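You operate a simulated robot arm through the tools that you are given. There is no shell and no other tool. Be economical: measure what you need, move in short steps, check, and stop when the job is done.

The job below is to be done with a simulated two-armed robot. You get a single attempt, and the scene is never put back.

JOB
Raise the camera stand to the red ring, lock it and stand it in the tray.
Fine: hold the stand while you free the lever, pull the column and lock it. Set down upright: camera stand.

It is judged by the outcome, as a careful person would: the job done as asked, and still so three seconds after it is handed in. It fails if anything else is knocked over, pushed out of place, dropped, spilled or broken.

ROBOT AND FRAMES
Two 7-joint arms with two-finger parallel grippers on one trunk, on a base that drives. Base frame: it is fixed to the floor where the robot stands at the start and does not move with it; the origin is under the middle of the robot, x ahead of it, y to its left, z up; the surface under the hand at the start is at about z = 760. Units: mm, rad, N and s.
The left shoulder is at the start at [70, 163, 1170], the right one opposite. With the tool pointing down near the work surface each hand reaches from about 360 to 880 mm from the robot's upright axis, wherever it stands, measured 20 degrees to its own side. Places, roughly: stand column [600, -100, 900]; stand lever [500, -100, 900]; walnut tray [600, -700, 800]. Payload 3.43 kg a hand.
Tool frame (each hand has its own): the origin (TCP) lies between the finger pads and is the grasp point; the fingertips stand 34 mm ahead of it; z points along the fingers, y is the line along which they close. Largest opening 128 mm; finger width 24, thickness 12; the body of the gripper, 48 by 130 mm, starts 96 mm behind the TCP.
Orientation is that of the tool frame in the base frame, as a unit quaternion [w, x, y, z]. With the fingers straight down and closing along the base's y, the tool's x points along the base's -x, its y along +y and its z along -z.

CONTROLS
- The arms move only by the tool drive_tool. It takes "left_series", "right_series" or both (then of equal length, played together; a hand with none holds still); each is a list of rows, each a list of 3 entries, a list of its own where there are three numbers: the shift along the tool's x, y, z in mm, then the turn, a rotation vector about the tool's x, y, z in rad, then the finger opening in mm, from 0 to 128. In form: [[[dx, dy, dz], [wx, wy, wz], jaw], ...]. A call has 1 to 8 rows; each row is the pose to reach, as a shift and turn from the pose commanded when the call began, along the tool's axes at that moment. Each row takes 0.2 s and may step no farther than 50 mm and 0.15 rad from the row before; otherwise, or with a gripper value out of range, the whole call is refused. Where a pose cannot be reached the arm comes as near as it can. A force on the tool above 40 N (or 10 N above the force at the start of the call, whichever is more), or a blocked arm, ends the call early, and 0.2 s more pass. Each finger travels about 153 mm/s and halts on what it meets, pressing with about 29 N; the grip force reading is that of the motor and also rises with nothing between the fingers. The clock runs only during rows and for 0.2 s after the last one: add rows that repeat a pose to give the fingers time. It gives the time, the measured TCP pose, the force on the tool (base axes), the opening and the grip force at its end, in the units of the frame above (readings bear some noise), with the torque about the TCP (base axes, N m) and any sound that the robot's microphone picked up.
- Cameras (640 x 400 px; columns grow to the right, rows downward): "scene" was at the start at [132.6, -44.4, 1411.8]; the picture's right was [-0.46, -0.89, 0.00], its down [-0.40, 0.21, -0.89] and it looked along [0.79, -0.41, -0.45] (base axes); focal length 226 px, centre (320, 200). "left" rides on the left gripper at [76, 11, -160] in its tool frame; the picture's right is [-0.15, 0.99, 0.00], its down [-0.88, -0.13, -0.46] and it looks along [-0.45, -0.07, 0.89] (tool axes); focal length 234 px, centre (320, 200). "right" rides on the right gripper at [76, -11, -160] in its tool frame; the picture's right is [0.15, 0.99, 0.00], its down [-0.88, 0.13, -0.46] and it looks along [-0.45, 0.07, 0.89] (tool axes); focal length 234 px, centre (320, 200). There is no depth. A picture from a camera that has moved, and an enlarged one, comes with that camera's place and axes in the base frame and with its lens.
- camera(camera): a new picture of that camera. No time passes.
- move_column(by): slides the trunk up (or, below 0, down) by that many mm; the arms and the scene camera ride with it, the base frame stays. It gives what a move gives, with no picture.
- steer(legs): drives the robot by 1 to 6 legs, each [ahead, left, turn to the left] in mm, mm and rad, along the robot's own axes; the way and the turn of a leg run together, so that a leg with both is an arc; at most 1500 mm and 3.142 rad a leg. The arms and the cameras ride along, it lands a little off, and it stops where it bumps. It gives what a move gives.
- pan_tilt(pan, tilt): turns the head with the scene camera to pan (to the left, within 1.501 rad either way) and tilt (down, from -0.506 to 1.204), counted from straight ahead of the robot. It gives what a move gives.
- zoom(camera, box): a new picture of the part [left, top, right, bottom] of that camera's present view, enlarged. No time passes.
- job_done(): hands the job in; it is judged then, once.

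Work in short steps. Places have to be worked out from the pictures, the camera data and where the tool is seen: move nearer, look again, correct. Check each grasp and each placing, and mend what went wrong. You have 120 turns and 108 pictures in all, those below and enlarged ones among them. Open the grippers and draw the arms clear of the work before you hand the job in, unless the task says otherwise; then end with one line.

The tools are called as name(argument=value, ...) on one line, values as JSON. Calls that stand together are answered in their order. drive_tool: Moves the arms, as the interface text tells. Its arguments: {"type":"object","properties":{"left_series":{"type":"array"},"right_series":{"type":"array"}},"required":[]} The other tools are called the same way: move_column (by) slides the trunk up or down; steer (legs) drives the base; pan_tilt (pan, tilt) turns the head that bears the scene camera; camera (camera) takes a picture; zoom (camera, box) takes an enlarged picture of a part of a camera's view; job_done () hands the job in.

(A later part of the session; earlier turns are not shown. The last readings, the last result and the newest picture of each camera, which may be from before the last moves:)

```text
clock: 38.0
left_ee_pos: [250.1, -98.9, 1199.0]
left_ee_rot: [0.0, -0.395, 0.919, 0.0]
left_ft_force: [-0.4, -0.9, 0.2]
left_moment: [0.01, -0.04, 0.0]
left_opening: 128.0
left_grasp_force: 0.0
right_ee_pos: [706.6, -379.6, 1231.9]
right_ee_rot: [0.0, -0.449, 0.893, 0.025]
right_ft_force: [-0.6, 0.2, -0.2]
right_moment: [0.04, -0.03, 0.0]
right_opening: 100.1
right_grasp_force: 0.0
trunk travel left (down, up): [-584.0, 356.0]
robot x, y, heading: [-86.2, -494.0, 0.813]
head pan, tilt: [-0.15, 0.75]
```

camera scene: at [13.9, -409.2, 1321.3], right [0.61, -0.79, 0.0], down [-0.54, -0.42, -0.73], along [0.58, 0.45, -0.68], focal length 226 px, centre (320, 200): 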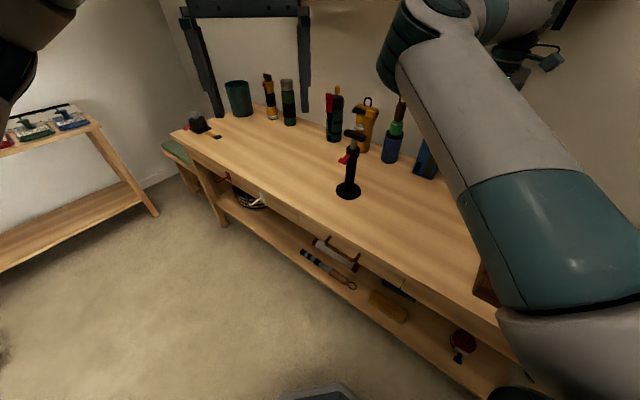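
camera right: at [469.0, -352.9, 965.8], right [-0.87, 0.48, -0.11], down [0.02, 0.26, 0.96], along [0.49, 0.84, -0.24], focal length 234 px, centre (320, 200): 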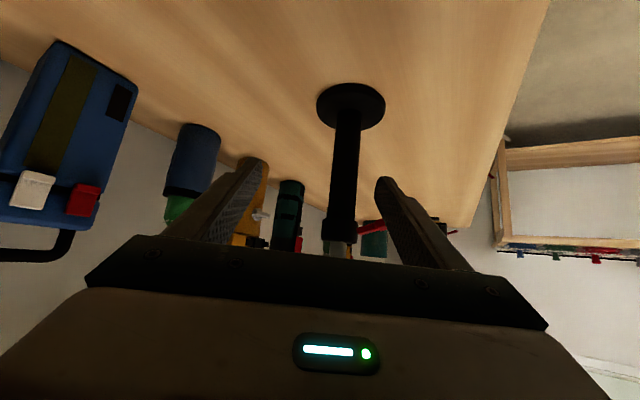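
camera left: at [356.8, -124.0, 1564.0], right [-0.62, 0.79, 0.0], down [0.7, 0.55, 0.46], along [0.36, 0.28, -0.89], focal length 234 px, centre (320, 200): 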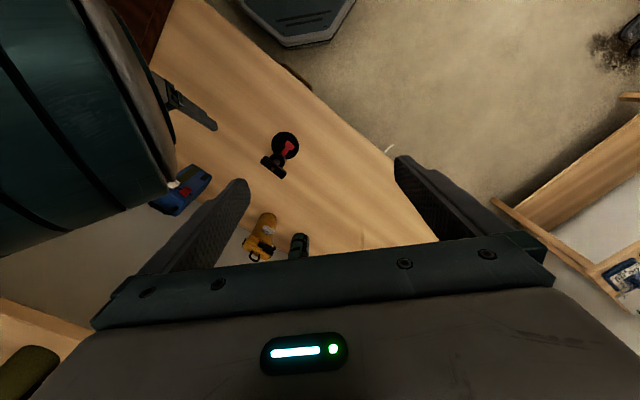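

Raised fine. Now I lower the trunk.

move_column(by=-240)

camera(camera="scene")

camera(camera="right")

```text
clock: 40.5
left_ee_pos: [251.2, -98.0, 957.8]
left_ee_rot: [-0.001, -0.396, 0.918, -0.001]
left_ft_force: [0.0, 0.1, -0.5]
left_moment: [0.0, -0.03, -0.02]
left_opening: 128.1
left_grasp_force: 0.0
right_ee_pos: [707.5, -378.8, 991.9]
right_ee_rot: [0.002, -0.449, 0.893, 0.025]
right_ft_force: [-0.9, -0.5, -0.5]
right_moment: [-0.02, 0.04, 0.04]
right_opening: 100.1
right_grasp_force: 0.1
trunk travel left (down, up): [-344.0, 596.0]
robot x, y, heading: [-87.9, -492.5, 0.814]
head pan, tilt: [-0.15, 0.75]
```

```text
74 pictures are left
camera scene: at [12.0, -408.8, 1081.5], right [0.61, -0.79, 0.0], down [-0.54, -0.42, -0.73], along [0.58, 0.45, -0.68], focal length 226 px, centre (320, 200)
```

scene: 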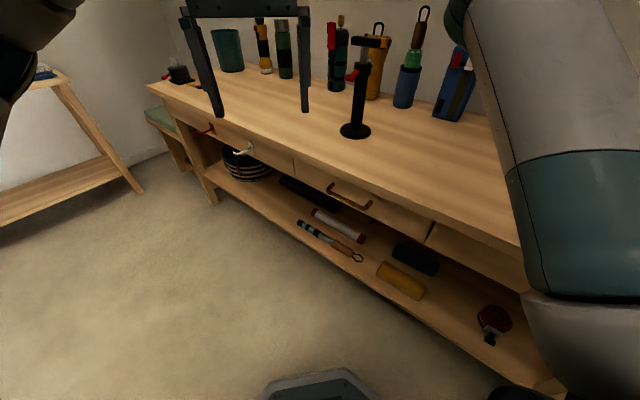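

```text
73 pictures are left
camera right: at [673.2, -453.9, 1148.3], right [-0.88, 0.47, 0.04], down [0.43, 0.76, 0.48], along [0.2, 0.44, -0.88], focal length 234 px, centre (320, 200)
```

right: 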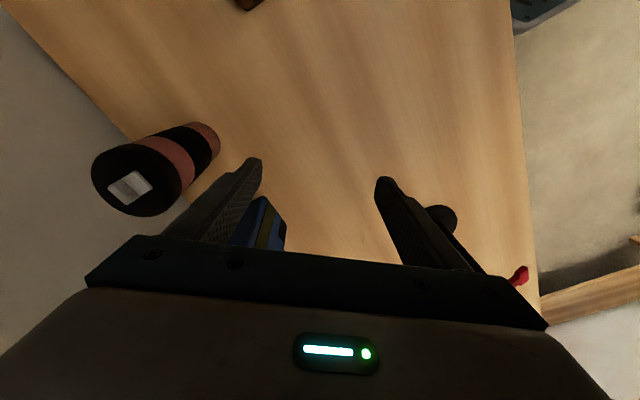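

Good. Now, with the shoulder at z≈865, I bring the hand inward in front-right of the stand, tilting to about 40° below level.

drive_tool(right_series=[[[3, 33, 2], [0, -0.114, 0], 100], [[6, 66, 4], [0, -0.228, 0], 100], [[9, 99, 6], [0, -0.342, 0], 100], [[12, 131, 9], [0, -0.456, 0], 100], [[16, 164, 11], [0, -0.57, 0], 100], [[19, 197, 13], [0, -0.684, 0], 100], [[22, 229, 16], [0, -0.8, 0], 100]])

camera(camera="scene")

camera(camera="right")

```text
clock: 42.0
left_ee_pos: [252.3, -99.3, 958.0]
left_ee_rot: [0.0, -0.395, 0.919, 0.001]
left_ft_force: [-0.1, 0.3, 0.0]
left_moment: [0.01, -0.01, 0.01]
left_opening: 127.9
left_grasp_force: 0.1
right_ee_pos: [621.6, -275.0, 985.2]
right_ee_rot: [0.34, -0.405, 0.827, 0.19]
right_ft_force: [-0.1, 0.0, -0.4]
right_moment: [-0.04, -0.04, 0.02]
right_opening: 100.0
right_grasp_force: 0.0
right hand out of reach, approached as far as the arm can: row 5, 6, 7
trunk travel left (down, up): [-344.0, 596.0]
robot x, y, heading: [-89.4, -490.7, 0.81]
head pan, tilt: [-0.15, 0.75]
```

```text
72 pictures are left
camera scene: at [11.6, -408.8, 1081.6], right [0.61, -0.79, 0.0], down [-0.54, -0.42, -0.73], along [0.58, 0.45, -0.68], focal length 226 px, centre (320, 200)
```

scene: 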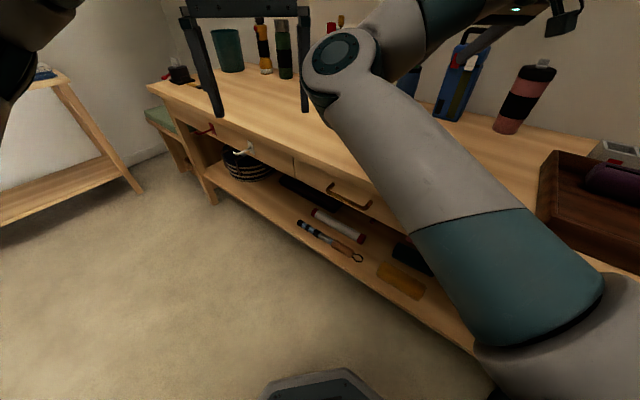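

```text
71 pictures are left
camera right: at [532.4, -416.7, 1041.4], right [-0.86, 0.51, -0.07], down [0.1, 0.29, 0.95], along [0.51, 0.81, -0.29], focal length 234 px, centre (320, 200)
```

right: 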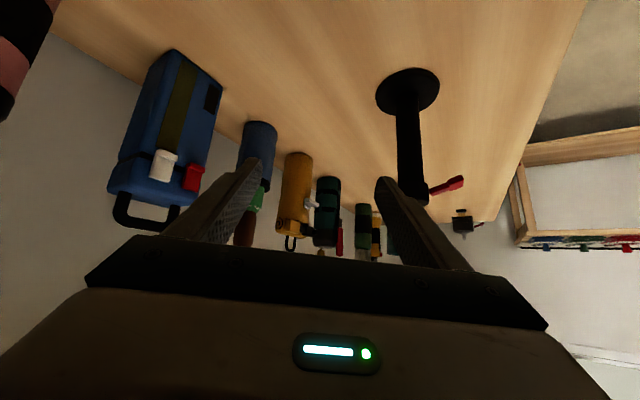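

Wrist positions stay limited when the arm is folded; with the arm nearly straight both hands should be able to meet in front. I back the base so the stand is about 870 mm ahead, with the trunk at mid-height.

move_column(by=130)

steer(legs=[[-107, -45, 0], [0, 0, -0.11]])

```text
clock: 43.6
left_ee_pos: [252.1, -99.7, 1086.8]
left_ee_rot: [-0.001, -0.396, 0.918, 0.0]
left_ft_force: [0.0, -0.3, 0.7]
left_moment: [0.01, 0.0, -0.04]
left_opening: 127.7
left_grasp_force: 0.0
right_ee_pos: [622.5, -273.9, 1113.5]
right_ee_rot: [0.339, -0.406, 0.827, 0.19]
right_ft_force: [0.9, 0.9, -0.1]
right_moment: [-0.01, -0.01, 0.0]
right_opening: 100.1
right_grasp_force: 0.1
trunk travel left (down, up): [-474.0, 466.0]
robot x, y, heading: [-87.2, -492.7, 0.812]
head pan, tilt: [-0.15, 0.75]
```

```text
clock: 45.4
left_ee_pos: [250.6, -249.1, 1087.9]
left_ee_rot: [-0.001, -0.343, 0.939, 0.001]
left_ft_force: [0.0, 0.5, 0.4]
left_moment: [0.0, 0.04, 0.01]
left_opening: 128.2
left_grasp_force: 0.0
right_ee_pos: [599.5, -464.6, 1114.6]
right_ee_rot: [0.348, -0.36, 0.848, 0.172]
right_ft_force: [0.3, -0.3, -0.6]
right_moment: [0.06, 0.03, 0.03]
right_opening: 100.0
right_grasp_force: 0.1
trunk travel left (down, up): [-474.0, 466.0]
robot x, y, heading: [-128.7, -602.3, 0.7]
head pan, tilt: [-0.15, 0.75]
```

Now I bring the right hand in toward the stand in the extended posture, still above.

drive_tool(right_series=[[[-3, 33, 23], [0, 0, 0], 100], [[-6, 67, 47], [0, 0, 0], 100], [[-9, 100, 70], [0, 0, 0], 100], [[-12, 134, 94], [0, 0, 0], 100], [[-15, 167, 117], [0, 0, 0], 100]])

camera(camera="scene")

```text
clock: 46.6
left_ee_pos: [250.1, -247.9, 1088.2]
left_ee_rot: [-0.001, -0.343, 0.939, 0.0]
left_ft_force: [0.6, -0.6, -0.4]
left_moment: [0.06, 0.02, -0.02]
left_opening: 128.1
left_grasp_force: 0.1
right_ee_pos: [572.5, -253.0, 1040.6]
right_ee_rot: [0.351, -0.358, 0.848, 0.171]
right_ft_force: [-0.1, -0.1, -0.4]
right_moment: [-0.01, 0.0, -0.01]
right_opening: 100.2
right_grasp_force: 0.1
right hand out of reach, approached as far as the arm can: row 1, 2, 3, 4, 5
trunk travel left (down, up): [-474.0, 466.0]
robot x, y, heading: [-130.1, -603.5, 0.7]
head pan, tilt: [-0.15, 0.75]
```

```text
70 pictures are left
camera scene: at [-21.4, -529.4, 1211.5], right [0.52, -0.85, 0.0], down [-0.58, -0.36, -0.73], along [0.62, 0.38, -0.68], focal length 226 px, centre (320, 200)
```

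scene: 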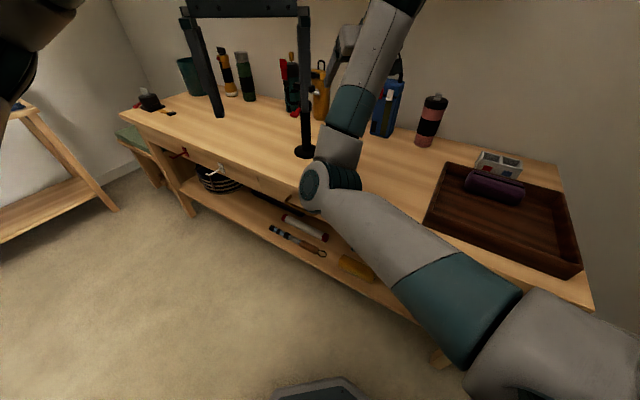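

The arm now has its elbow low and reaches inward well. I lower to a pre-grasp a bit to the right of the line, tilting to 35°, so the fingers pass beneath the lever later.

drive_tool(right_series=[[[23, 8, 28], [0, -0.037, 0], 80], [[46, 16, 56], [0, -0.075, 0], 80], [[70, 25, 84], [0, -0.112, 0], 80], [[93, 33, 112], [0, -0.15, 0], 80]])

camera(camera="right")

camera(camera="scene")

```text
clock: 47.8
left_ee_pos: [251.8, -248.7, 1087.1]
left_ee_rot: [-0.001, -0.343, 0.939, 0.0]
left_ft_force: [-1.0, 0.1, 0.5]
left_moment: [-0.02, -0.01, -0.02]
left_opening: 127.9
left_grasp_force: 0.1
right_ee_pos: [574.9, -234.7, 917.1]
right_ee_rot: [0.429, -0.331, 0.82, 0.185]
right_ft_force: [-0.4, 1.0, -0.7]
right_moment: [-0.02, 0.0, 0.01]
right_opening: 80.0
right_grasp_force: 0.0
trunk travel left (down, up): [-474.0, 466.0]
robot x, y, heading: [-134.8, -598.4, 0.701]
head pan, tilt: [-0.15, 0.75]
stopped in row 4 (right hand): the arm was blocked; the commanded pose is now the measured one
```

```text
69 pictures are left
camera right: at [457.8, -364.3, 944.4], right [-0.76, 0.65, -0.1], down [0.01, 0.16, 0.99], along [0.66, 0.74, -0.13], focal length 234 px, centre (320, 200)
```

right: 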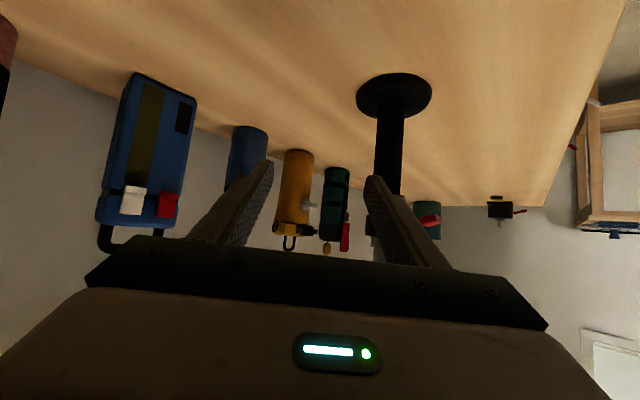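

```text
68 pictures are left
camera scene: at [-21.1, -529.7, 1211.5], right [0.52, -0.85, 0.0], down [-0.58, -0.36, -0.73], along [0.62, 0.38, -0.68], focal length 226 px, centre (320, 200)
```

scene: 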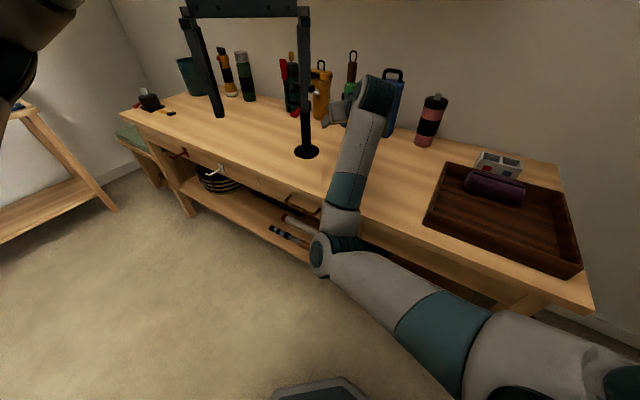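

The orientation is good (azimuth 45°, 34° down). I try moving left onto the approach line, 110 mm short of the tube.

drive_tool(right_series=[[[6, 24, 7], [0, 0, 0], 80], [[11, 48, 14], [0, 0, 0], 80], [[17, 72, 22], [0, 0, 0], 80], [[22, 95, 29], [0, 0, 0], 80]])

camera(camera="right")

```text
clock: 49.0
left_ee_pos: [251.4, -248.5, 1088.7]
left_ee_rot: [-0.001, -0.344, 0.939, 0.0]
left_ft_force: [0.2, -0.6, -0.1]
left_moment: [0.04, 0.0, 0.0]
left_opening: 128.2
left_grasp_force: 0.0
right_ee_pos: [545.9, -177.8, 902.4]
right_ee_rot: [0.449, -0.318, 0.818, 0.169]
right_ft_force: [-0.9, 0.6, 0.6]
right_moment: [-0.01, -0.01, 0.02]
right_opening: 79.9
right_grasp_force: 0.1
trunk travel left (down, up): [-474.0, 466.0]
robot x, y, heading: [-133.1, -605.3, 0.698]
head pan, tilt: [-0.15, 0.75]
stopped in row 4 (right hand): the arm was blocked; the commanded pose is now the measured one
```

```text
67 pictures are left
camera right: at [424.0, -302.5, 924.9], right [-0.72, 0.68, -0.13], down [-0.02, 0.16, 0.99], along [0.69, 0.71, -0.1], focal length 234 px, centre (320, 200)
```

right: 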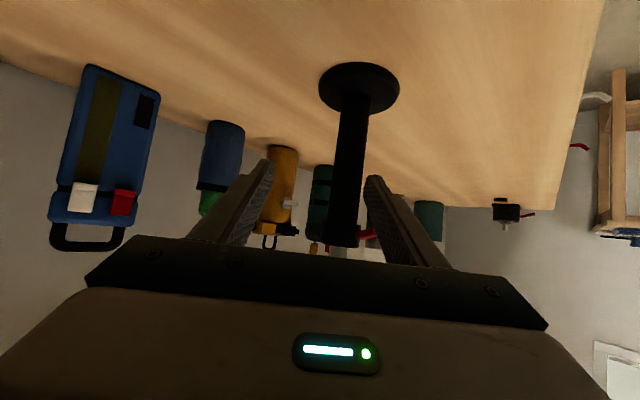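

Good progress. I align with the tube (y +40, slightly down) and advance the first 60 mm.

drive_tool(right_series=[[[10, 20, 5], [0, 0, 0], 80], [[20, 40, 15], [0, 0, 0], 80], [[20, 40, 40], [0, 0, 0], 80], [[20, 40, 60], [0, 0, 0], 80]])

camera(camera="right")

camera(camera="scene")

```text
clock: 50.2
left_ee_pos: [251.6, -248.3, 1088.9]
left_ee_rot: [0.0, -0.343, 0.939, -0.001]
left_ft_force: [0.0, -0.6, -0.2]
left_moment: [-0.02, 0.02, 0.01]
left_opening: 127.9
left_grasp_force: 0.1
right_ee_pos: [587.3, -159.0, 845.1]
right_ee_rot: [0.459, -0.314, 0.819, 0.141]
right_ft_force: [-0.2, -0.3, 0.5]
right_moment: [0.0, 0.03, 0.0]
right_opening: 80.3
right_grasp_force: 0.0
right hand out of reach, approached as far as the arm can: row 2, 3, 4
trunk travel left (down, up): [-474.0, 466.0]
robot x, y, heading: [-131.1, -605.1, 0.701]
head pan, tilt: [-0.15, 0.75]
stopped in row 4 (right hand): the arm was blocked; the commanded pose is now the measured one
```

```text
66 pictures are left
camera right: at [458.8, -279.8, 869.8], right [-0.69, 0.7, -0.18], down [-0.05, 0.2, 0.98], along [0.72, 0.69, -0.11], focal length 234 px, centre (320, 200)
```

right: 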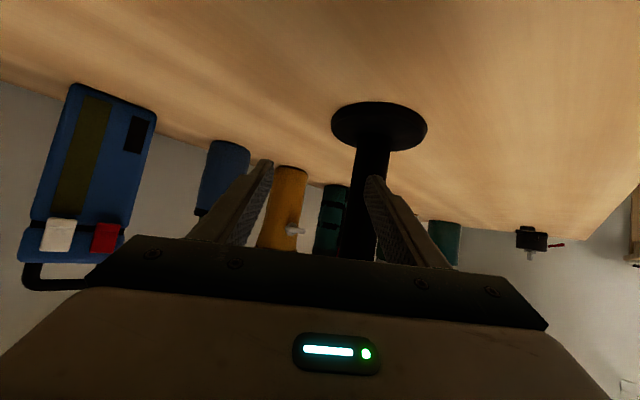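

```text
65 pictures are left
camera scene: at [-21.0, -529.8, 1211.4], right [0.52, -0.85, 0.0], down [-0.58, -0.36, -0.73], along [0.62, 0.38, -0.68], focal length 226 px, centre (320, 200)
```

scene: 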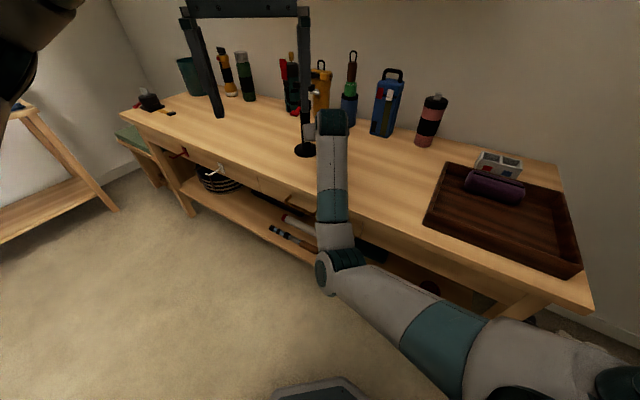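

The arm is now extended along its approach line, so I use the base for the remaining offset: back 60, left 54, and then check before going ahead.

steer(legs=[[-60, 0, 0], [0, 54, 0]])

move_column(by=-15)

camera(camera="right")

```text
clock: 51.7
left_ee_pos: [168.0, -244.8, 1088.4]
left_ee_rot: [0.0, -0.344, 0.939, -0.001]
left_ft_force: [0.5, 1.2, 0.5]
left_moment: [-0.03, -0.02, 0.01]
left_opening: 127.8
left_grasp_force: 0.0
right_ee_pos: [503.7, -157.0, 846.4]
right_ee_rot: [0.458, -0.314, 0.82, 0.139]
right_ft_force: [0.0, 0.1, 0.4]
right_moment: [-0.04, -0.02, -0.06]
right_opening: 80.5
right_grasp_force: 0.1
trunk travel left (down, up): [-474.0, 466.0]
robot x, y, heading: [-215.2, -601.8, 0.699]
head pan, tilt: [-0.15, 0.75]
```

```text
clock: 52.4
left_ee_pos: [168.6, -246.0, 1072.8]
left_ee_rot: [-0.001, -0.344, 0.939, 0.0]
left_ft_force: [-0.4, 0.4, 0.2]
left_moment: [0.0, -0.03, 0.02]
left_opening: 128.0
left_grasp_force: 0.0
right_ee_pos: [505.2, -157.5, 831.8]
right_ee_rot: [0.459, -0.315, 0.819, 0.14]
right_ft_force: [-0.9, -0.6, 0.8]
right_moment: [0.01, 0.02, 0.01]
right_opening: 80.0
right_grasp_force: 0.0
trunk travel left (down, up): [-459.0, 481.0]
robot x, y, heading: [-210.7, -603.4, 0.698]
head pan, tilt: [-0.15, 0.75]
```

```text
64 pictures are left
camera right: at [377.0, -278.4, 854.6], right [-0.69, 0.7, -0.18], down [-0.05, 0.2, 0.98], along [0.72, 0.69, -0.11], focal length 234 px, centre (320, 200)
```

right: 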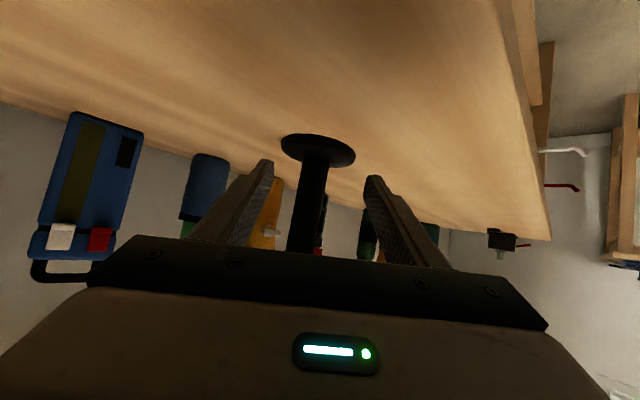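

The tube is centred between the fingers, about 98 mm ahead. I drive ahead 96 mm.

steer(legs=[[96, 0, 0]])

camera(camera="right")

camera(camera="scene")

```text
clock: 53.5
left_ee_pos: [244.8, -181.4, 1072.6]
left_ee_rot: [-0.002, -0.345, 0.939, -0.001]
left_ft_force: [0.7, 0.1, 0.0]
left_moment: [-0.04, 0.03, 0.02]
left_opening: 127.8
left_grasp_force: 0.1
right_ee_pos: [579.8, -92.8, 830.3]
right_ee_rot: [0.458, -0.315, 0.819, 0.14]
right_ft_force: [0.1, 0.7, 0.0]
right_moment: [0.03, -0.02, 0.01]
right_opening: 80.2
right_grasp_force: 0.2
trunk travel left (down, up): [-459.0, 481.0]
robot x, y, heading: [-135.3, -532.6, 0.705]
head pan, tilt: [-0.15, 0.75]
```

```text
63 pictures are left
camera right: at [452.4, -213.5, 853.6], right [-0.69, 0.7, -0.18], down [-0.05, 0.2, 0.98], along [0.72, 0.69, -0.11], focal length 234 px, centre (320, 200)
```

right: 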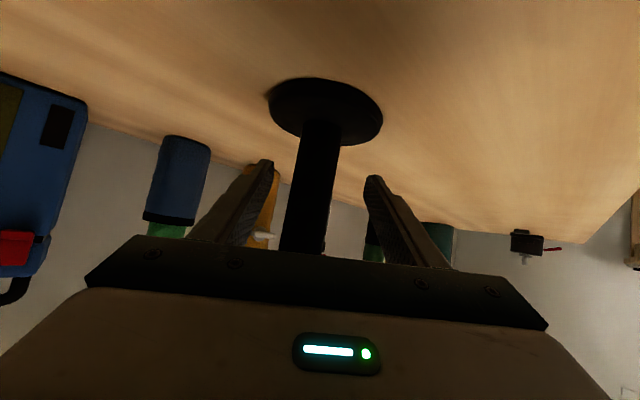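

```text
62 pictures are left
camera scene: at [-27.0, -463.4, 1196.3], right [0.52, -0.85, 0.0], down [-0.58, -0.36, -0.73], along [0.62, 0.38, -0.68], focal length 226 px, centre (320, 200)
```

scene: 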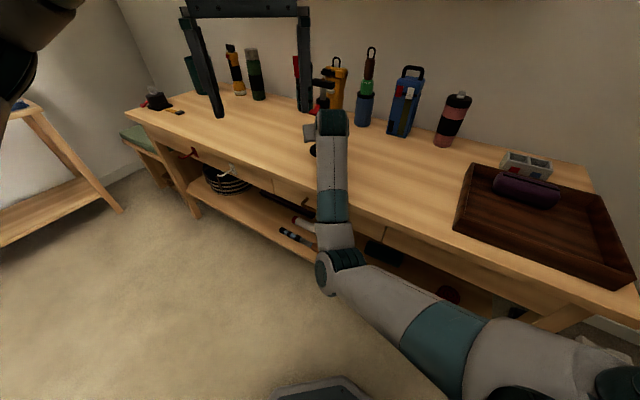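

The tube lies between the fingers. I remove the slight 3° roll of the hand and then close in on the tube.

drive_tool(right_series=[[[0, -3, 0], [0, 0, 0.068], 70], [[0, -3, 0], [0, 0, 0.068], 56], [[0, -3, 0], [0, 0, 0.068], 50]])

camera(camera="right")

```text
clock: 54.5
left_ee_pos: [244.2, -182.4, 1072.8]
left_ee_rot: [-0.002, -0.344, 0.939, 0.0]
left_ft_force: [-0.3, -0.6, 1.2]
left_moment: [-0.01, -0.01, 0.0]
left_opening: 127.8
left_grasp_force: 0.2
right_ee_pos: [611.5, -125.3, 829.1]
right_ee_rot: [0.464, -0.279, 0.831, 0.128]
right_ft_force: [-1.0, 0.2, -0.4]
right_moment: [0.02, 0.0, -0.01]
right_opening: 49.9
right_grasp_force: 0.0
trunk travel left (down, up): [-459.0, 481.0]
robot x, y, heading: [-135.3, -536.0, 0.702]
head pan, tilt: [-0.15, 0.75]
stopped in row 3 (right hand): the arm was blocked; the commanded pose is now the measured one
```

```text
61 pictures are left
camera right: at [474.3, -234.0, 850.4], right [-0.63, 0.75, -0.17], down [-0.03, 0.19, 0.98], along [0.77, 0.63, -0.1], focal length 234 px, centre (320, 200)
```

right: 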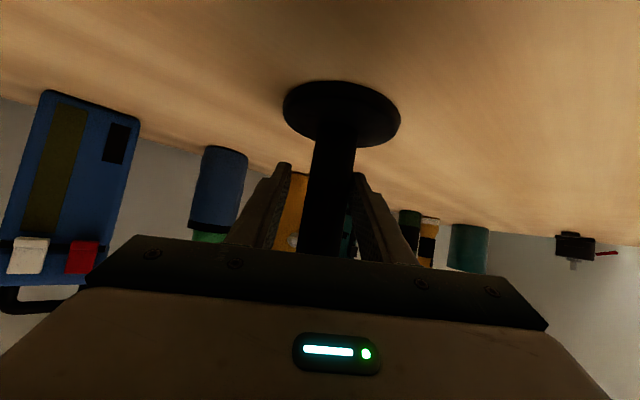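

The hand drifted ~45 mm sideways and nudged the stand along with it, but it remains upright between the fingers. I make no more wrist corrections and simply close the jaw here.

drive_tool(right_series=[[[0, 0, 0], [0, 0, 0], 42], [[0, 0, 0], [0, 0, 0], 36], [[0, 0, 0], [0, 0, 0], 30], [[0, 0, 0], [0, 0, 0], 30]])

camera(camera="right")

zoom(camera="scene", box=[260, 50, 400, 170])

```text
clock: 55.5
left_ee_pos: [243.9, -180.8, 1073.4]
left_ee_rot: [0.0, -0.345, 0.939, -0.002]
left_ft_force: [-0.7, 0.2, 0.6]
left_moment: [-0.01, 0.01, -0.04]
left_opening: 127.9
left_grasp_force: 0.0
right_ee_pos: [609.1, -123.5, 828.4]
right_ee_rot: [0.464, -0.279, 0.831, 0.127]
right_ft_force: [0.5, 2.6, 2.3]
right_moment: [0.4, 0.08, -0.03]
right_opening: 34.3
right_grasp_force: 28.9
trunk travel left (down, up): [-459.0, 481.0]
robot x, y, heading: [-140.0, -535.8, 0.706]
head pan, tilt: [-0.15, 0.75]
```

```text
60 pictures are left
camera right: at [473.6, -233.5, 850.5], right [-0.63, 0.75, -0.17], down [-0.03, 0.19, 0.98], along [0.77, 0.63, -0.1], focal length 234 px, centre (320, 200)
```

right: 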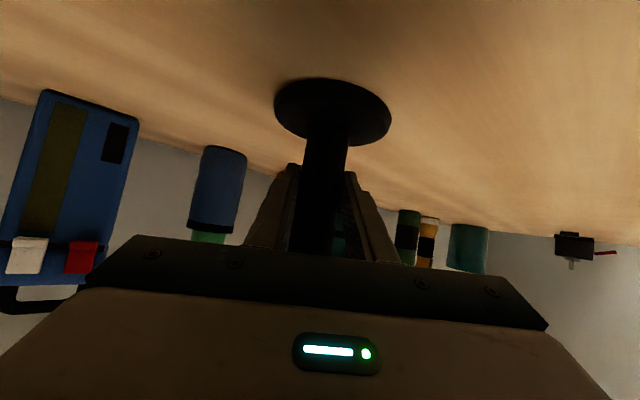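

```text
3.33 times, centred on (330, 110) of scene
camera zoom: at [-28.1, -464.1, 1196.5], right [0.52, -0.85, 0.0], down [-0.58, -0.36, -0.73], along [0.62, 0.38, -0.68], focal length 753 px, centre (287, 500)
```

zoom: 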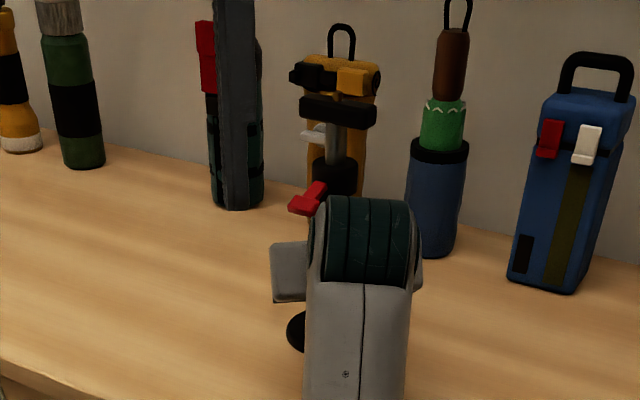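

The right hand now holds the tube firmly (34.3 mm, 29 N). The stand axis is at about (603, -127) with the lever T near (552, -129, 930). I bring the left hand in, tool-down, above the lever with the jaws closing along y.

drive_tool(left_series=[[[-32, -20, 0], [0, 0, 0.088], 100], [[-64, -40, 0], [0, 0, 0.176], 90], [[-97, -60, 0], [0, 0, 0.264], 80], [[-129, -80, 0], [0, 0, 0.352], 70], [[-161, -100, 0], [0, 0, 0.44], 70], [[-193, -120, 0], [0, 0, 0.528], 70], [[-226, -140, 0], [0, 0, 0.616], 70], [[-250, -158, 0], [0, 0, 0.704], 70]])

camera(camera="left")

camera(camera="scene")

```text
clock: 57.3
left_ee_pos: [433.8, -164.5, 1019.7]
left_ee_rot: [0.001, -0.006, 1.0, 0.0]
left_ft_force: [5.5, 4.9, 5.7]
left_moment: [-0.07, -0.29, 0.32]
left_opening: 67.7
left_grasp_force: 0.2
left hand out of reach, approached as far as the arm can: row 6, 7, 8
right_ee_pos: [610.4, -125.4, 828.4]
right_ee_rot: [0.466, -0.278, 0.83, 0.127]
right_ft_force: [1.4, 0.1, 9.1]
right_moment: [0.46, 0.11, -0.07]
right_opening: 33.3
right_grasp_force: 28.9
trunk travel left (down, up): [-459.0, 481.0]
robot x, y, heading: [-138.8, -535.8, 0.703]
head pan, tilt: [-0.15, 0.75]
```

```text
58 pictures are left
camera left: at [357.7, -154.7, 1178.1], right [0.14, 0.99, 0.0], down [0.88, -0.12, 0.46], along [0.45, -0.06, -0.89], focal length 234 px, centre (320, 200)
```

left: 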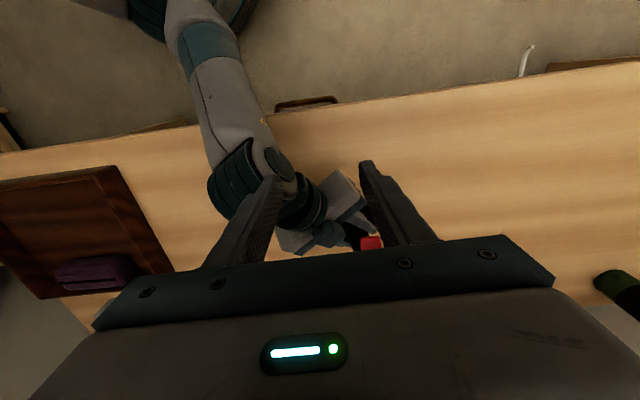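

```text
57 pictures are left
camera scene: at [-29.4, -464.6, 1196.8], right [0.52, -0.85, 0.0], down [-0.58, -0.36, -0.73], along [0.62, 0.38, -0.68], focal length 226 px, centre (320, 200)
```

scene: 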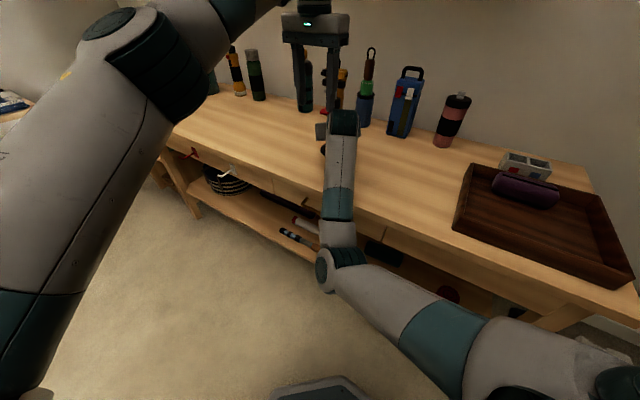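

The left hand stopped short, possibly touching the right wrist. I lift it and tilt it forward, which brings its wrist nearer the shoulder.

drive_tool(left_series=[[[0, 10, -30], [0, -0.06, 0], 70], [[0, 20, -60], [0, -0.2, 0], 70], [[0, 30, -80], [0, -0.34, 0], 70], [[-20, 30, -90], [0, -0.48, 0], 70], [[-40, 30, -90], [0, -0.62, 0], 70]])

camera(camera="left")

camera(camera="scene")

```text
clock: 58.5
left_ee_pos: [474.2, -139.4, 1106.9]
left_ee_rot: [0.308, 0.001, 0.952, -0.001]
left_ft_force: [-0.5, -0.4, 0.2]
left_moment: [0.01, -0.01, 0.03]
left_opening: 69.9
left_grasp_force: 0.0
right_ee_pos: [610.3, -124.2, 829.2]
right_ee_rot: [0.466, -0.278, 0.83, 0.128]
right_ft_force: [0.3, 1.8, 11.6]
right_moment: [0.71, 0.25, -0.04]
right_opening: 33.2
right_grasp_force: 29.0
trunk travel left (down, up): [-459.0, 481.0]
robot x, y, heading: [-137.9, -537.4, 0.698]
head pan, tilt: [-0.15, 0.75]
```

```text
56 pictures are left
camera left: at [319.8, -127.0, 1191.6], right [0.12, 0.99, 0.08], down [0.45, -0.13, 0.88], along [0.89, -0.07, -0.46], focal length 234 px, centre (320, 200)
```

left: 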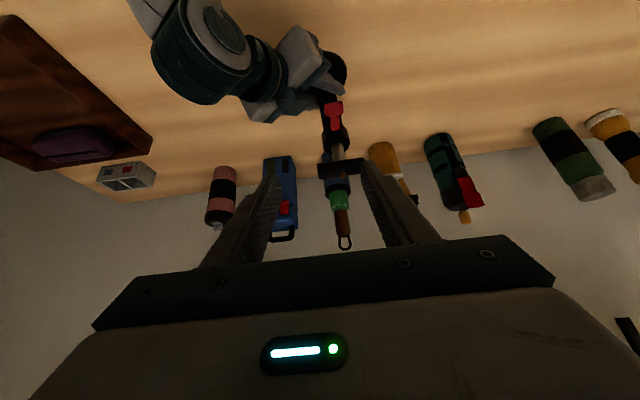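

```text
55 pictures are left
camera scene: at [-29.4, -464.7, 1196.7], right [0.52, -0.85, 0.0], down [-0.58, -0.36, -0.73], along [0.62, 0.38, -0.68], focal length 226 px, centre (320, 200)
```

scene: 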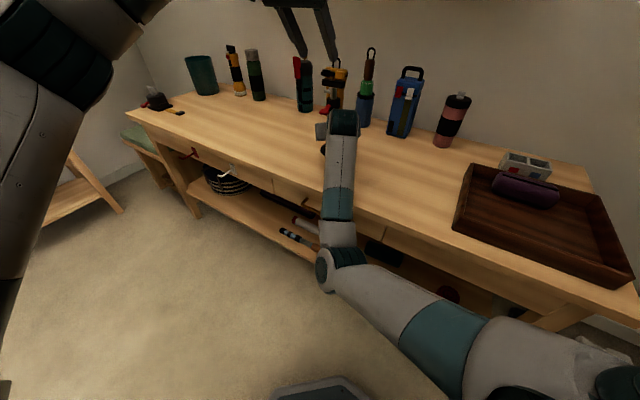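

The left hand reached that pose without trouble and looks straight at the lever. I enlarge it.

zoom(camera="left", box=[270, 40, 410, 190])

```text
2.67 times, centred on (340, 115) of left
camera zoom: at [319.8, -127.0, 1191.6], right [0.12, 0.99, 0.08], down [0.45, -0.13, 0.88], along [0.89, -0.07, -0.46], focal length 624 px, centre (267, 427)
```

zoom: 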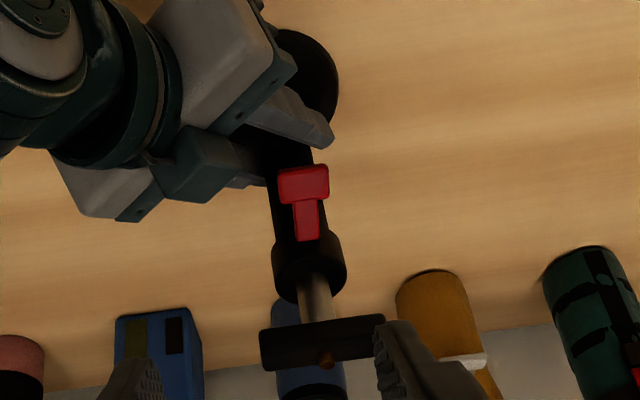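

The T is at about (554, -120, 931), drooping a little below its pivot at the collar. I bring the left fingers to 60 mm short of it, straddling it along y.

drive_tool(left_series=[[[13, 6, 37], [0, 0, 0], 66], [[26, 13, 74], [0, 0, 0], 62], [[38, 19, 110], [0, 0, 0], 60]])

camera(camera="left")

```text
clock: 59.3
left_ee_pos: [506.8, -123.6, 997.0]
left_ee_rot: [0.306, 0.0, 0.952, -0.001]
left_ft_force: [-0.1, -0.6, -0.6]
left_moment: [0.01, -0.01, 0.02]
left_opening: 60.4
left_grasp_force: 0.1
right_ee_pos: [609.4, -123.9, 829.4]
right_ee_rot: [0.465, -0.279, 0.83, 0.127]
right_ft_force: [0.7, 2.1, 12.2]
right_moment: [0.74, 0.21, -0.04]
right_opening: 33.2
right_grasp_force: 28.9
trunk travel left (down, up): [-459.0, 481.0]
robot x, y, heading: [-139.6, -541.0, 0.701]
head pan, tilt: [-0.15, 0.75]
```

```text
53 pictures are left
camera left: at [353.7, -111.2, 1082.9], right [0.12, 0.99, 0.09], down [0.45, -0.13, 0.88], along [0.88, -0.07, -0.46], focal length 234 px, centre (320, 200)
```

left: 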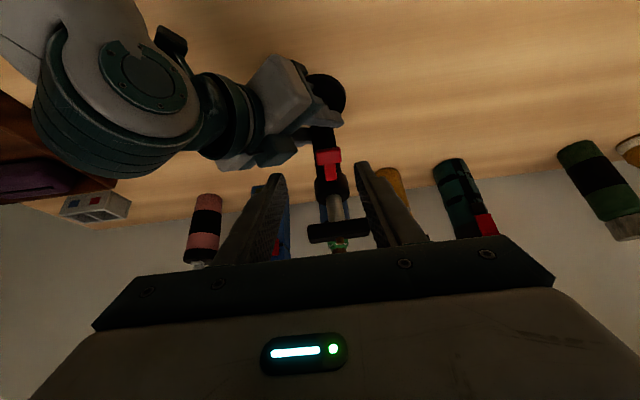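

The T lies about 90 mm ahead on the tool axis and ~7 mm to +y. I advance 68 mm.

drive_tool(left_series=[[[0, 7, 25], [0, 0, 0], 60], [[0, 7, 50], [0, 0, 0], 60], [[0, 7, 68], [0, 0, 0], 60]])

camera(camera="left")

zoom(camera="scene", box=[260, 30, 400, 160])

```text
clock: 60.1
left_ee_pos: [549.0, -113.5, 945.4]
left_ee_rot: [0.308, 0.0, 0.951, 0.0]
left_ft_force: [6.0, 6.8, 27.7]
left_moment: [-0.9, -0.38, 0.26]
left_opening: 55.8
left_grasp_force: 0.0
right_ee_pos: [610.8, -126.4, 827.2]
right_ee_rot: [0.463, -0.278, 0.832, 0.126]
right_ft_force: [-3.6, -9.3, -7.0]
right_moment: [2.12, -1.95, 0.25]
right_opening: 34.2
right_grasp_force: 29.3
trunk travel left (down, up): [-459.0, 481.0]
robot x, y, heading: [-134.4, -534.3, 0.702]
head pan, tilt: [-0.15, 0.75]
```

```text
52 pictures are left
camera left: at [394.2, -103.0, 1029.8], right [0.12, 0.99, 0.09], down [0.45, -0.13, 0.89], along [0.89, -0.07, -0.46], focal length 234 px, centre (320, 200)
```

left: 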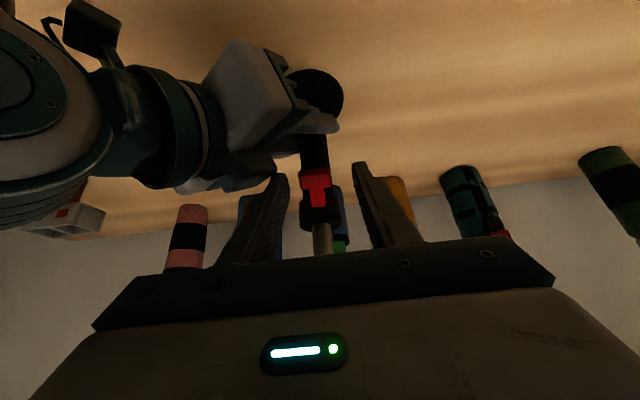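

```text
3.08 times, centred on (330, 95) of scene
camera zoom: at [-29.6, -466.0, 1196.8], right [0.52, -0.85, 0.0], down [-0.58, -0.36, -0.73], along [0.62, 0.38, -0.68], focal length 695 px, centre (289, 523)
```

zoom: 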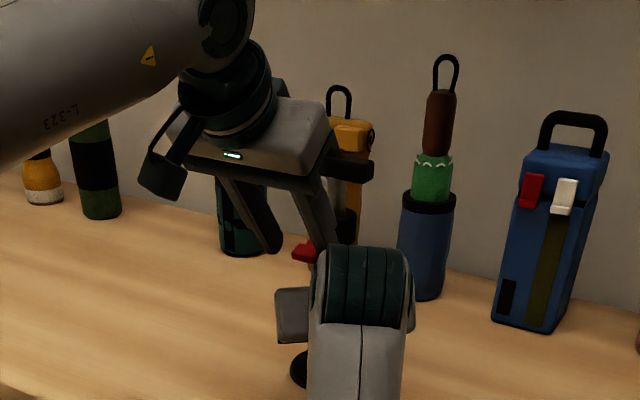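

The -y fingertip is resting on the right gripper (27 N). I back off 8 mm and narrow the jaw to 40 around the T.

drive_tool(left_series=[[[0, 0, -8], [0, 0, 0], 58], [[0, -2, -8], [0, 0, 0], 42], [[0, -2, -6], [0, 0, 0], 38]])

zoom(camera="left", box=[230, 110, 410, 260])

```text
clock: 60.5
left_ee_pos: [548.7, -112.0, 946.9]
left_ee_rot: [0.31, -0.002, 0.951, 0.002]
left_ft_force: [12.5, 4.6, 3.6]
left_moment: [-0.02, -0.37, 0.57]
left_opening: 55.5
left_grasp_force: 0.1
right_ee_pos: [608.5, -124.5, 827.9]
right_ee_rot: [0.465, -0.281, 0.83, 0.126]
right_ft_force: [-14.1, -5.3, 0.1]
right_moment: [0.75, -1.17, -0.09]
right_opening: 32.7
right_grasp_force: 28.6
trunk travel left (down, up): [-459.0, 481.0]
robot x, y, heading: [-140.0, -541.4, 0.704]
head pan, tilt: [-0.15, 0.75]
stopped in row 1 (left hand): the force on the tool passed its limit at 47 N (the readings are from after the stop); the commanded pose is now the measured one
```

```text
2.67 times, centred on (320, 185) of left
camera zoom: at [393.0, -100.7, 1030.4], right [0.12, 0.99, 0.09], down [0.44, -0.13, 0.89], along [0.89, -0.06, -0.45], focal length 624 px, centre (320, 240)
```

zoom: 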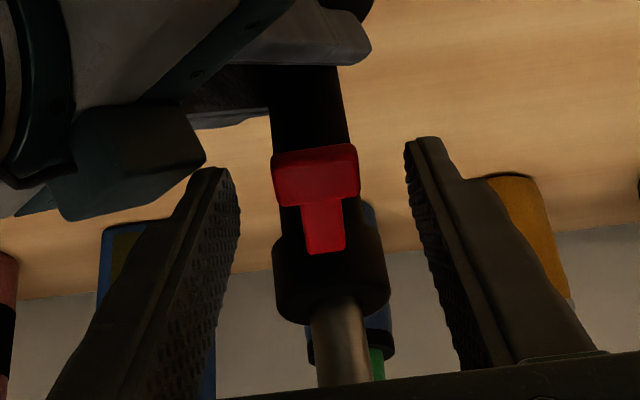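

The -y finger is wedged sideways against the right gripper's corner, so opening pushed on it. I only narrow the jaw now.

drive_tool(left_series=[[[0, 0, 0], [0, 0, 0], 48], [[0, 0, 0], [0, 0, 0], 40]])

zoom(camera="left", box=[230, 110, 410, 260])

```text
clock: 61.1
left_ee_pos: [547.4, -113.5, 945.3]
left_ee_rot: [0.308, -0.001, 0.951, 0.0]
left_ft_force: [0.5, 0.2, -0.6]
left_moment: [-0.02, -0.03, -0.01]
left_opening: 39.7
left_grasp_force: 0.1
right_ee_pos: [610.4, -124.5, 827.5]
right_ee_rot: [0.464, -0.281, 0.831, 0.127]
right_ft_force: [-1.6, 2.6, 4.6]
right_moment: [0.45, 0.3, 0.05]
right_opening: 33.0
right_grasp_force: 29.6
trunk travel left (down, up): [-459.0, 481.0]
robot x, y, heading: [-135.7, -537.1, 0.705]
head pan, tilt: [-0.15, 0.75]
```

```text
2.67 times, centred on (320, 185) of left
camera zoom: at [392.6, -101.6, 1029.8], right [0.12, 0.99, 0.09], down [0.45, -0.13, 0.89], along [0.89, -0.07, -0.46], focal length 624 px, centre (320, 240)
```

zoom: 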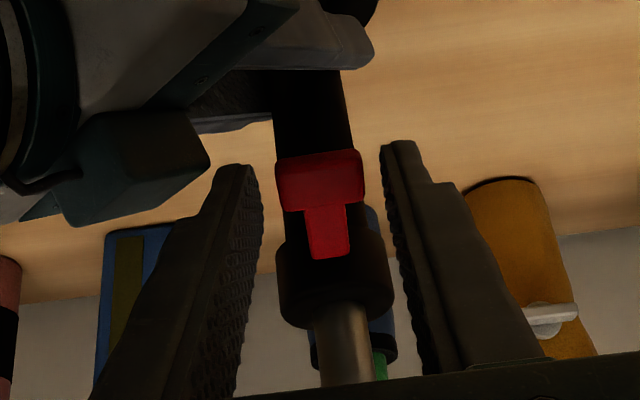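

All forces are gone and the T is between the tips. I close on it.

drive_tool(left_series=[[[0, 0, 0], [0, 0, 0], 32], [[0, 0, 0], [0, 0, 0], 24], [[0, 0, 0], [0, 0, 0], 20]])

zoom(camera="left", box=[230, 110, 410, 260])

```text
clock: 61.9
left_ee_pos: [548.0, -112.3, 944.8]
left_ee_rot: [0.308, 0.0, 0.951, 0.0]
left_ft_force: [-3.6, 1.6, -0.6]
left_moment: [0.08, 0.08, -0.24]
left_opening: 27.3
left_grasp_force: 29.0
right_ee_pos: [609.6, -123.6, 828.5]
right_ee_rot: [0.464, -0.28, 0.831, 0.127]
right_ft_force: [3.7, 2.0, 6.3]
right_moment: [0.71, 0.64, 0.24]
right_opening: 33.1
right_grasp_force: 28.9
trunk travel left (down, up): [-459.0, 481.0]
robot x, y, heading: [-138.2, -536.7, 0.699]
head pan, tilt: [-0.15, 0.75]
```

```text
2.67 times, centred on (320, 185) of left
camera zoom: at [392.8, -101.5, 1030.0], right [0.12, 0.99, 0.09], down [0.45, -0.13, 0.89], along [0.89, -0.07, -0.46], focal length 624 px, centre (320, 240)
```

zoom: 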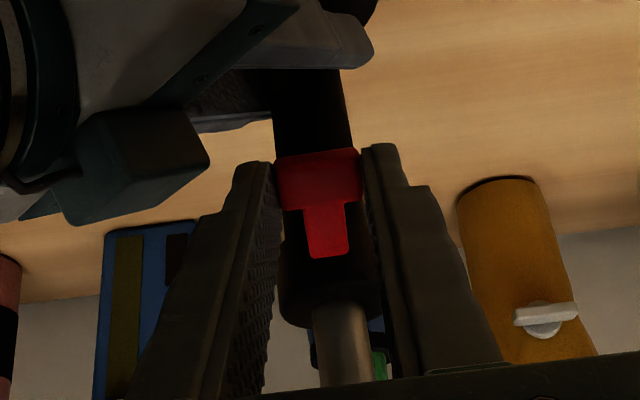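

The T is gripped (27.3 mm). I test an upward flip with a small 12 mm lift.

drive_tool(left_series=[[[-3, 0, -5], [0, 0, 0], 20], [[-7, 0, -10], [0, 0, 0], 20]])

zoom(camera="left", box=[230, 110, 410, 260])

```text
clock: 62.5
left_ee_pos: [547.5, -114.5, 956.4]
left_ee_rot: [0.306, 0.0, 0.952, 0.0]
left_ft_force: [-4.7, 2.0, -15.0]
left_moment: [0.06, 0.88, -0.34]
left_opening: 27.1
left_grasp_force: 28.6
right_ee_pos: [611.0, -124.3, 828.0]
right_ee_rot: [0.465, -0.279, 0.831, 0.126]
right_ft_force: [4.2, -2.9, 15.9]
right_moment: [0.47, 0.87, 0.43]
right_opening: 33.1
right_grasp_force: 28.6
trunk travel left (down, up): [-459.0, 481.0]
robot x, y, heading: [-136.6, -540.2, 0.704]
head pan, tilt: [-0.15, 0.75]
```

```text
2.67 times, centred on (320, 185) of left
camera zoom: at [394.0, -102.3, 1041.1], right [0.12, 0.99, 0.09], down [0.45, -0.13, 0.88], along [0.89, -0.07, -0.46], focal length 624 px, centre (320, 240)
```

zoom: 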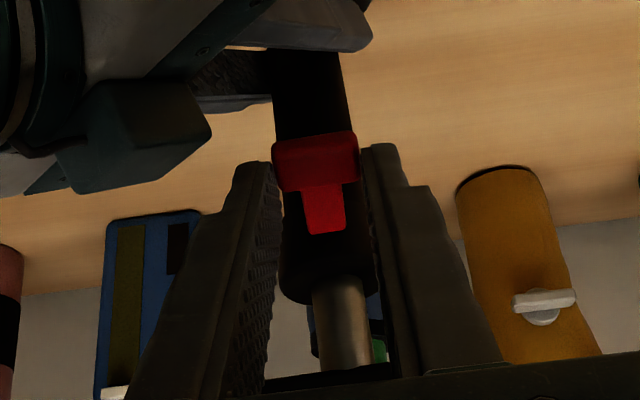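

The fingers slid upward on the T with 15 N and the lever did not follow. I go back down and test the downward direction slightly.

drive_tool(left_series=[[[4, 0, 5], [0, 0, 0], 20], [[7, 0, 10], [0, 0, 0], 20], [[10, 0, 14], [0, 0, 0], 20]])

zoom(camera="left", box=[230, 110, 410, 260])

```text
clock: 63.3
left_ee_pos: [547.5, -114.1, 945.3]
left_ee_rot: [0.313, -0.001, 0.95, 0.001]
left_ft_force: [-5.8, -1.2, 25.0]
left_moment: [-0.09, -0.51, -0.26]
left_opening: 27.6
left_grasp_force: 29.2
right_ee_pos: [608.9, -125.2, 827.8]
right_ee_rot: [0.463, -0.281, 0.831, 0.126]
right_ft_force: [9.2, 3.1, -3.4]
right_moment: [0.67, -0.32, -0.11]
right_opening: 33.0
right_grasp_force: 28.5
trunk travel left (down, up): [-459.0, 481.0]
robot x, y, heading: [-135.7, -536.8, 0.702]
head pan, tilt: [-0.15, 0.75]
```

```text
2.67 times, centred on (320, 185) of left
camera zoom: at [392.9, -103.1, 1029.0], right [0.12, 0.99, 0.09], down [0.44, -0.13, 0.89], along [0.89, -0.07, -0.45], focal length 624 px, centre (320, 240)
```

zoom: 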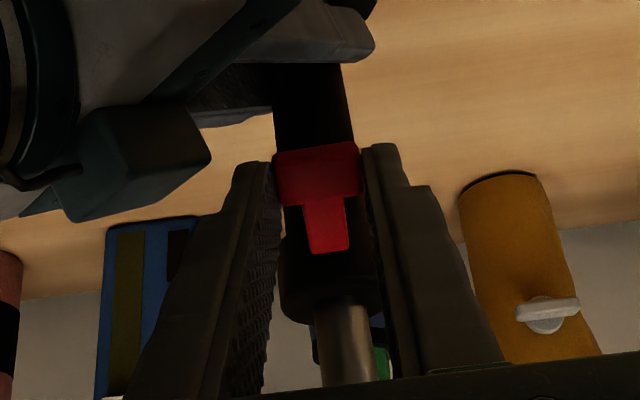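

Down is resisted as well (25 N, no movement). I relieve that and test sideways, +y 14 mm.

drive_tool(left_series=[[[-3, 0, -4], [0, 0, 0], 20], [[-3, 7, -4], [0, 0, 0], 20], [[-3, 14, -4], [0, 0, 0], 20]])

zoom(camera="left", box=[230, 110, 410, 260])

```text
clock: 64.1
left_ee_pos: [545.5, -96.8, 946.0]
left_ee_rot: [0.309, -0.001, 0.951, -0.001]
left_ft_force: [0.6, -11.0, 9.0]
left_moment: [-0.62, -0.4, -0.59]
left_opening: 28.1
left_grasp_force: 29.1
right_ee_pos: [607.9, -121.6, 830.2]
right_ee_rot: [0.465, -0.282, 0.829, 0.128]
right_ft_force: [-6.1, 14.6, 4.8]
right_moment: [-0.04, 0.03, 0.09]
right_opening: 38.3
right_grasp_force: 7.3
trunk travel left (down, up): [-459.0, 481.0]
robot x, y, heading: [-140.3, -538.7, 0.7]
head pan, tilt: [-0.15, 0.75]
```

```text
2.67 times, centred on (320, 185) of left
camera zoom: at [390.6, -86.1, 1031.0], right [0.11, 0.99, 0.09], down [0.44, -0.13, 0.89], along [0.89, -0.06, -0.45], focal length 624 px, centre (320, 240)
```

zoom: 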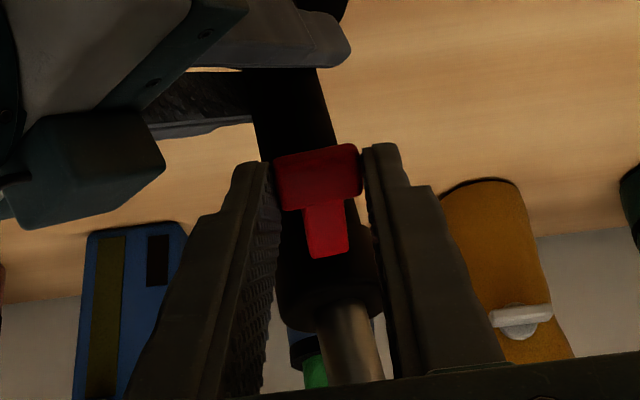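

Sideways only twisted the stand in the right grip (opening rose to 38 mm), so that is not the way. I move back to where the T was.

drive_tool(left_series=[[[0, -6, 0], [0, 0, 0], 20], [[0, -12, 0], [0, 0, 0], 20], [[0, -15, 0], [0, 0, 0], 20]])

zoom(camera="left", box=[230, 110, 410, 260])

```text
clock: 64.9
left_ee_pos: [548.9, -112.9, 944.5]
left_ee_rot: [0.308, -0.002, 0.951, 0.002]
left_ft_force: [8.5, 4.2, 5.6]
left_moment: [0.32, -0.36, -0.05]
left_opening: 27.1
left_grasp_force: 29.0
right_ee_pos: [611.2, -125.4, 826.4]
right_ee_rot: [0.462, -0.28, 0.832, 0.126]
right_ft_force: [-8.8, -6.3, -3.1]
right_moment: [0.03, -0.74, 0.44]
right_opening: 33.7
right_grasp_force: 28.7
trunk travel left (down, up): [-459.0, 481.0]
robot x, y, heading: [-140.2, -538.8, 0.699]
head pan, tilt: [-0.15, 0.75]
```

```text
2.67 times, centred on (320, 185) of left
camera zoom: at [393.7, -102.6, 1029.0], right [0.12, 0.99, 0.09], down [0.45, -0.13, 0.89], along [0.89, -0.06, -0.46], focal length 624 px, centre (320, 240)
```

zoom: 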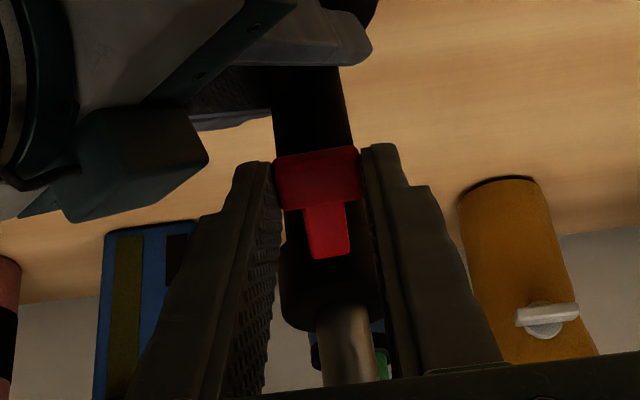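

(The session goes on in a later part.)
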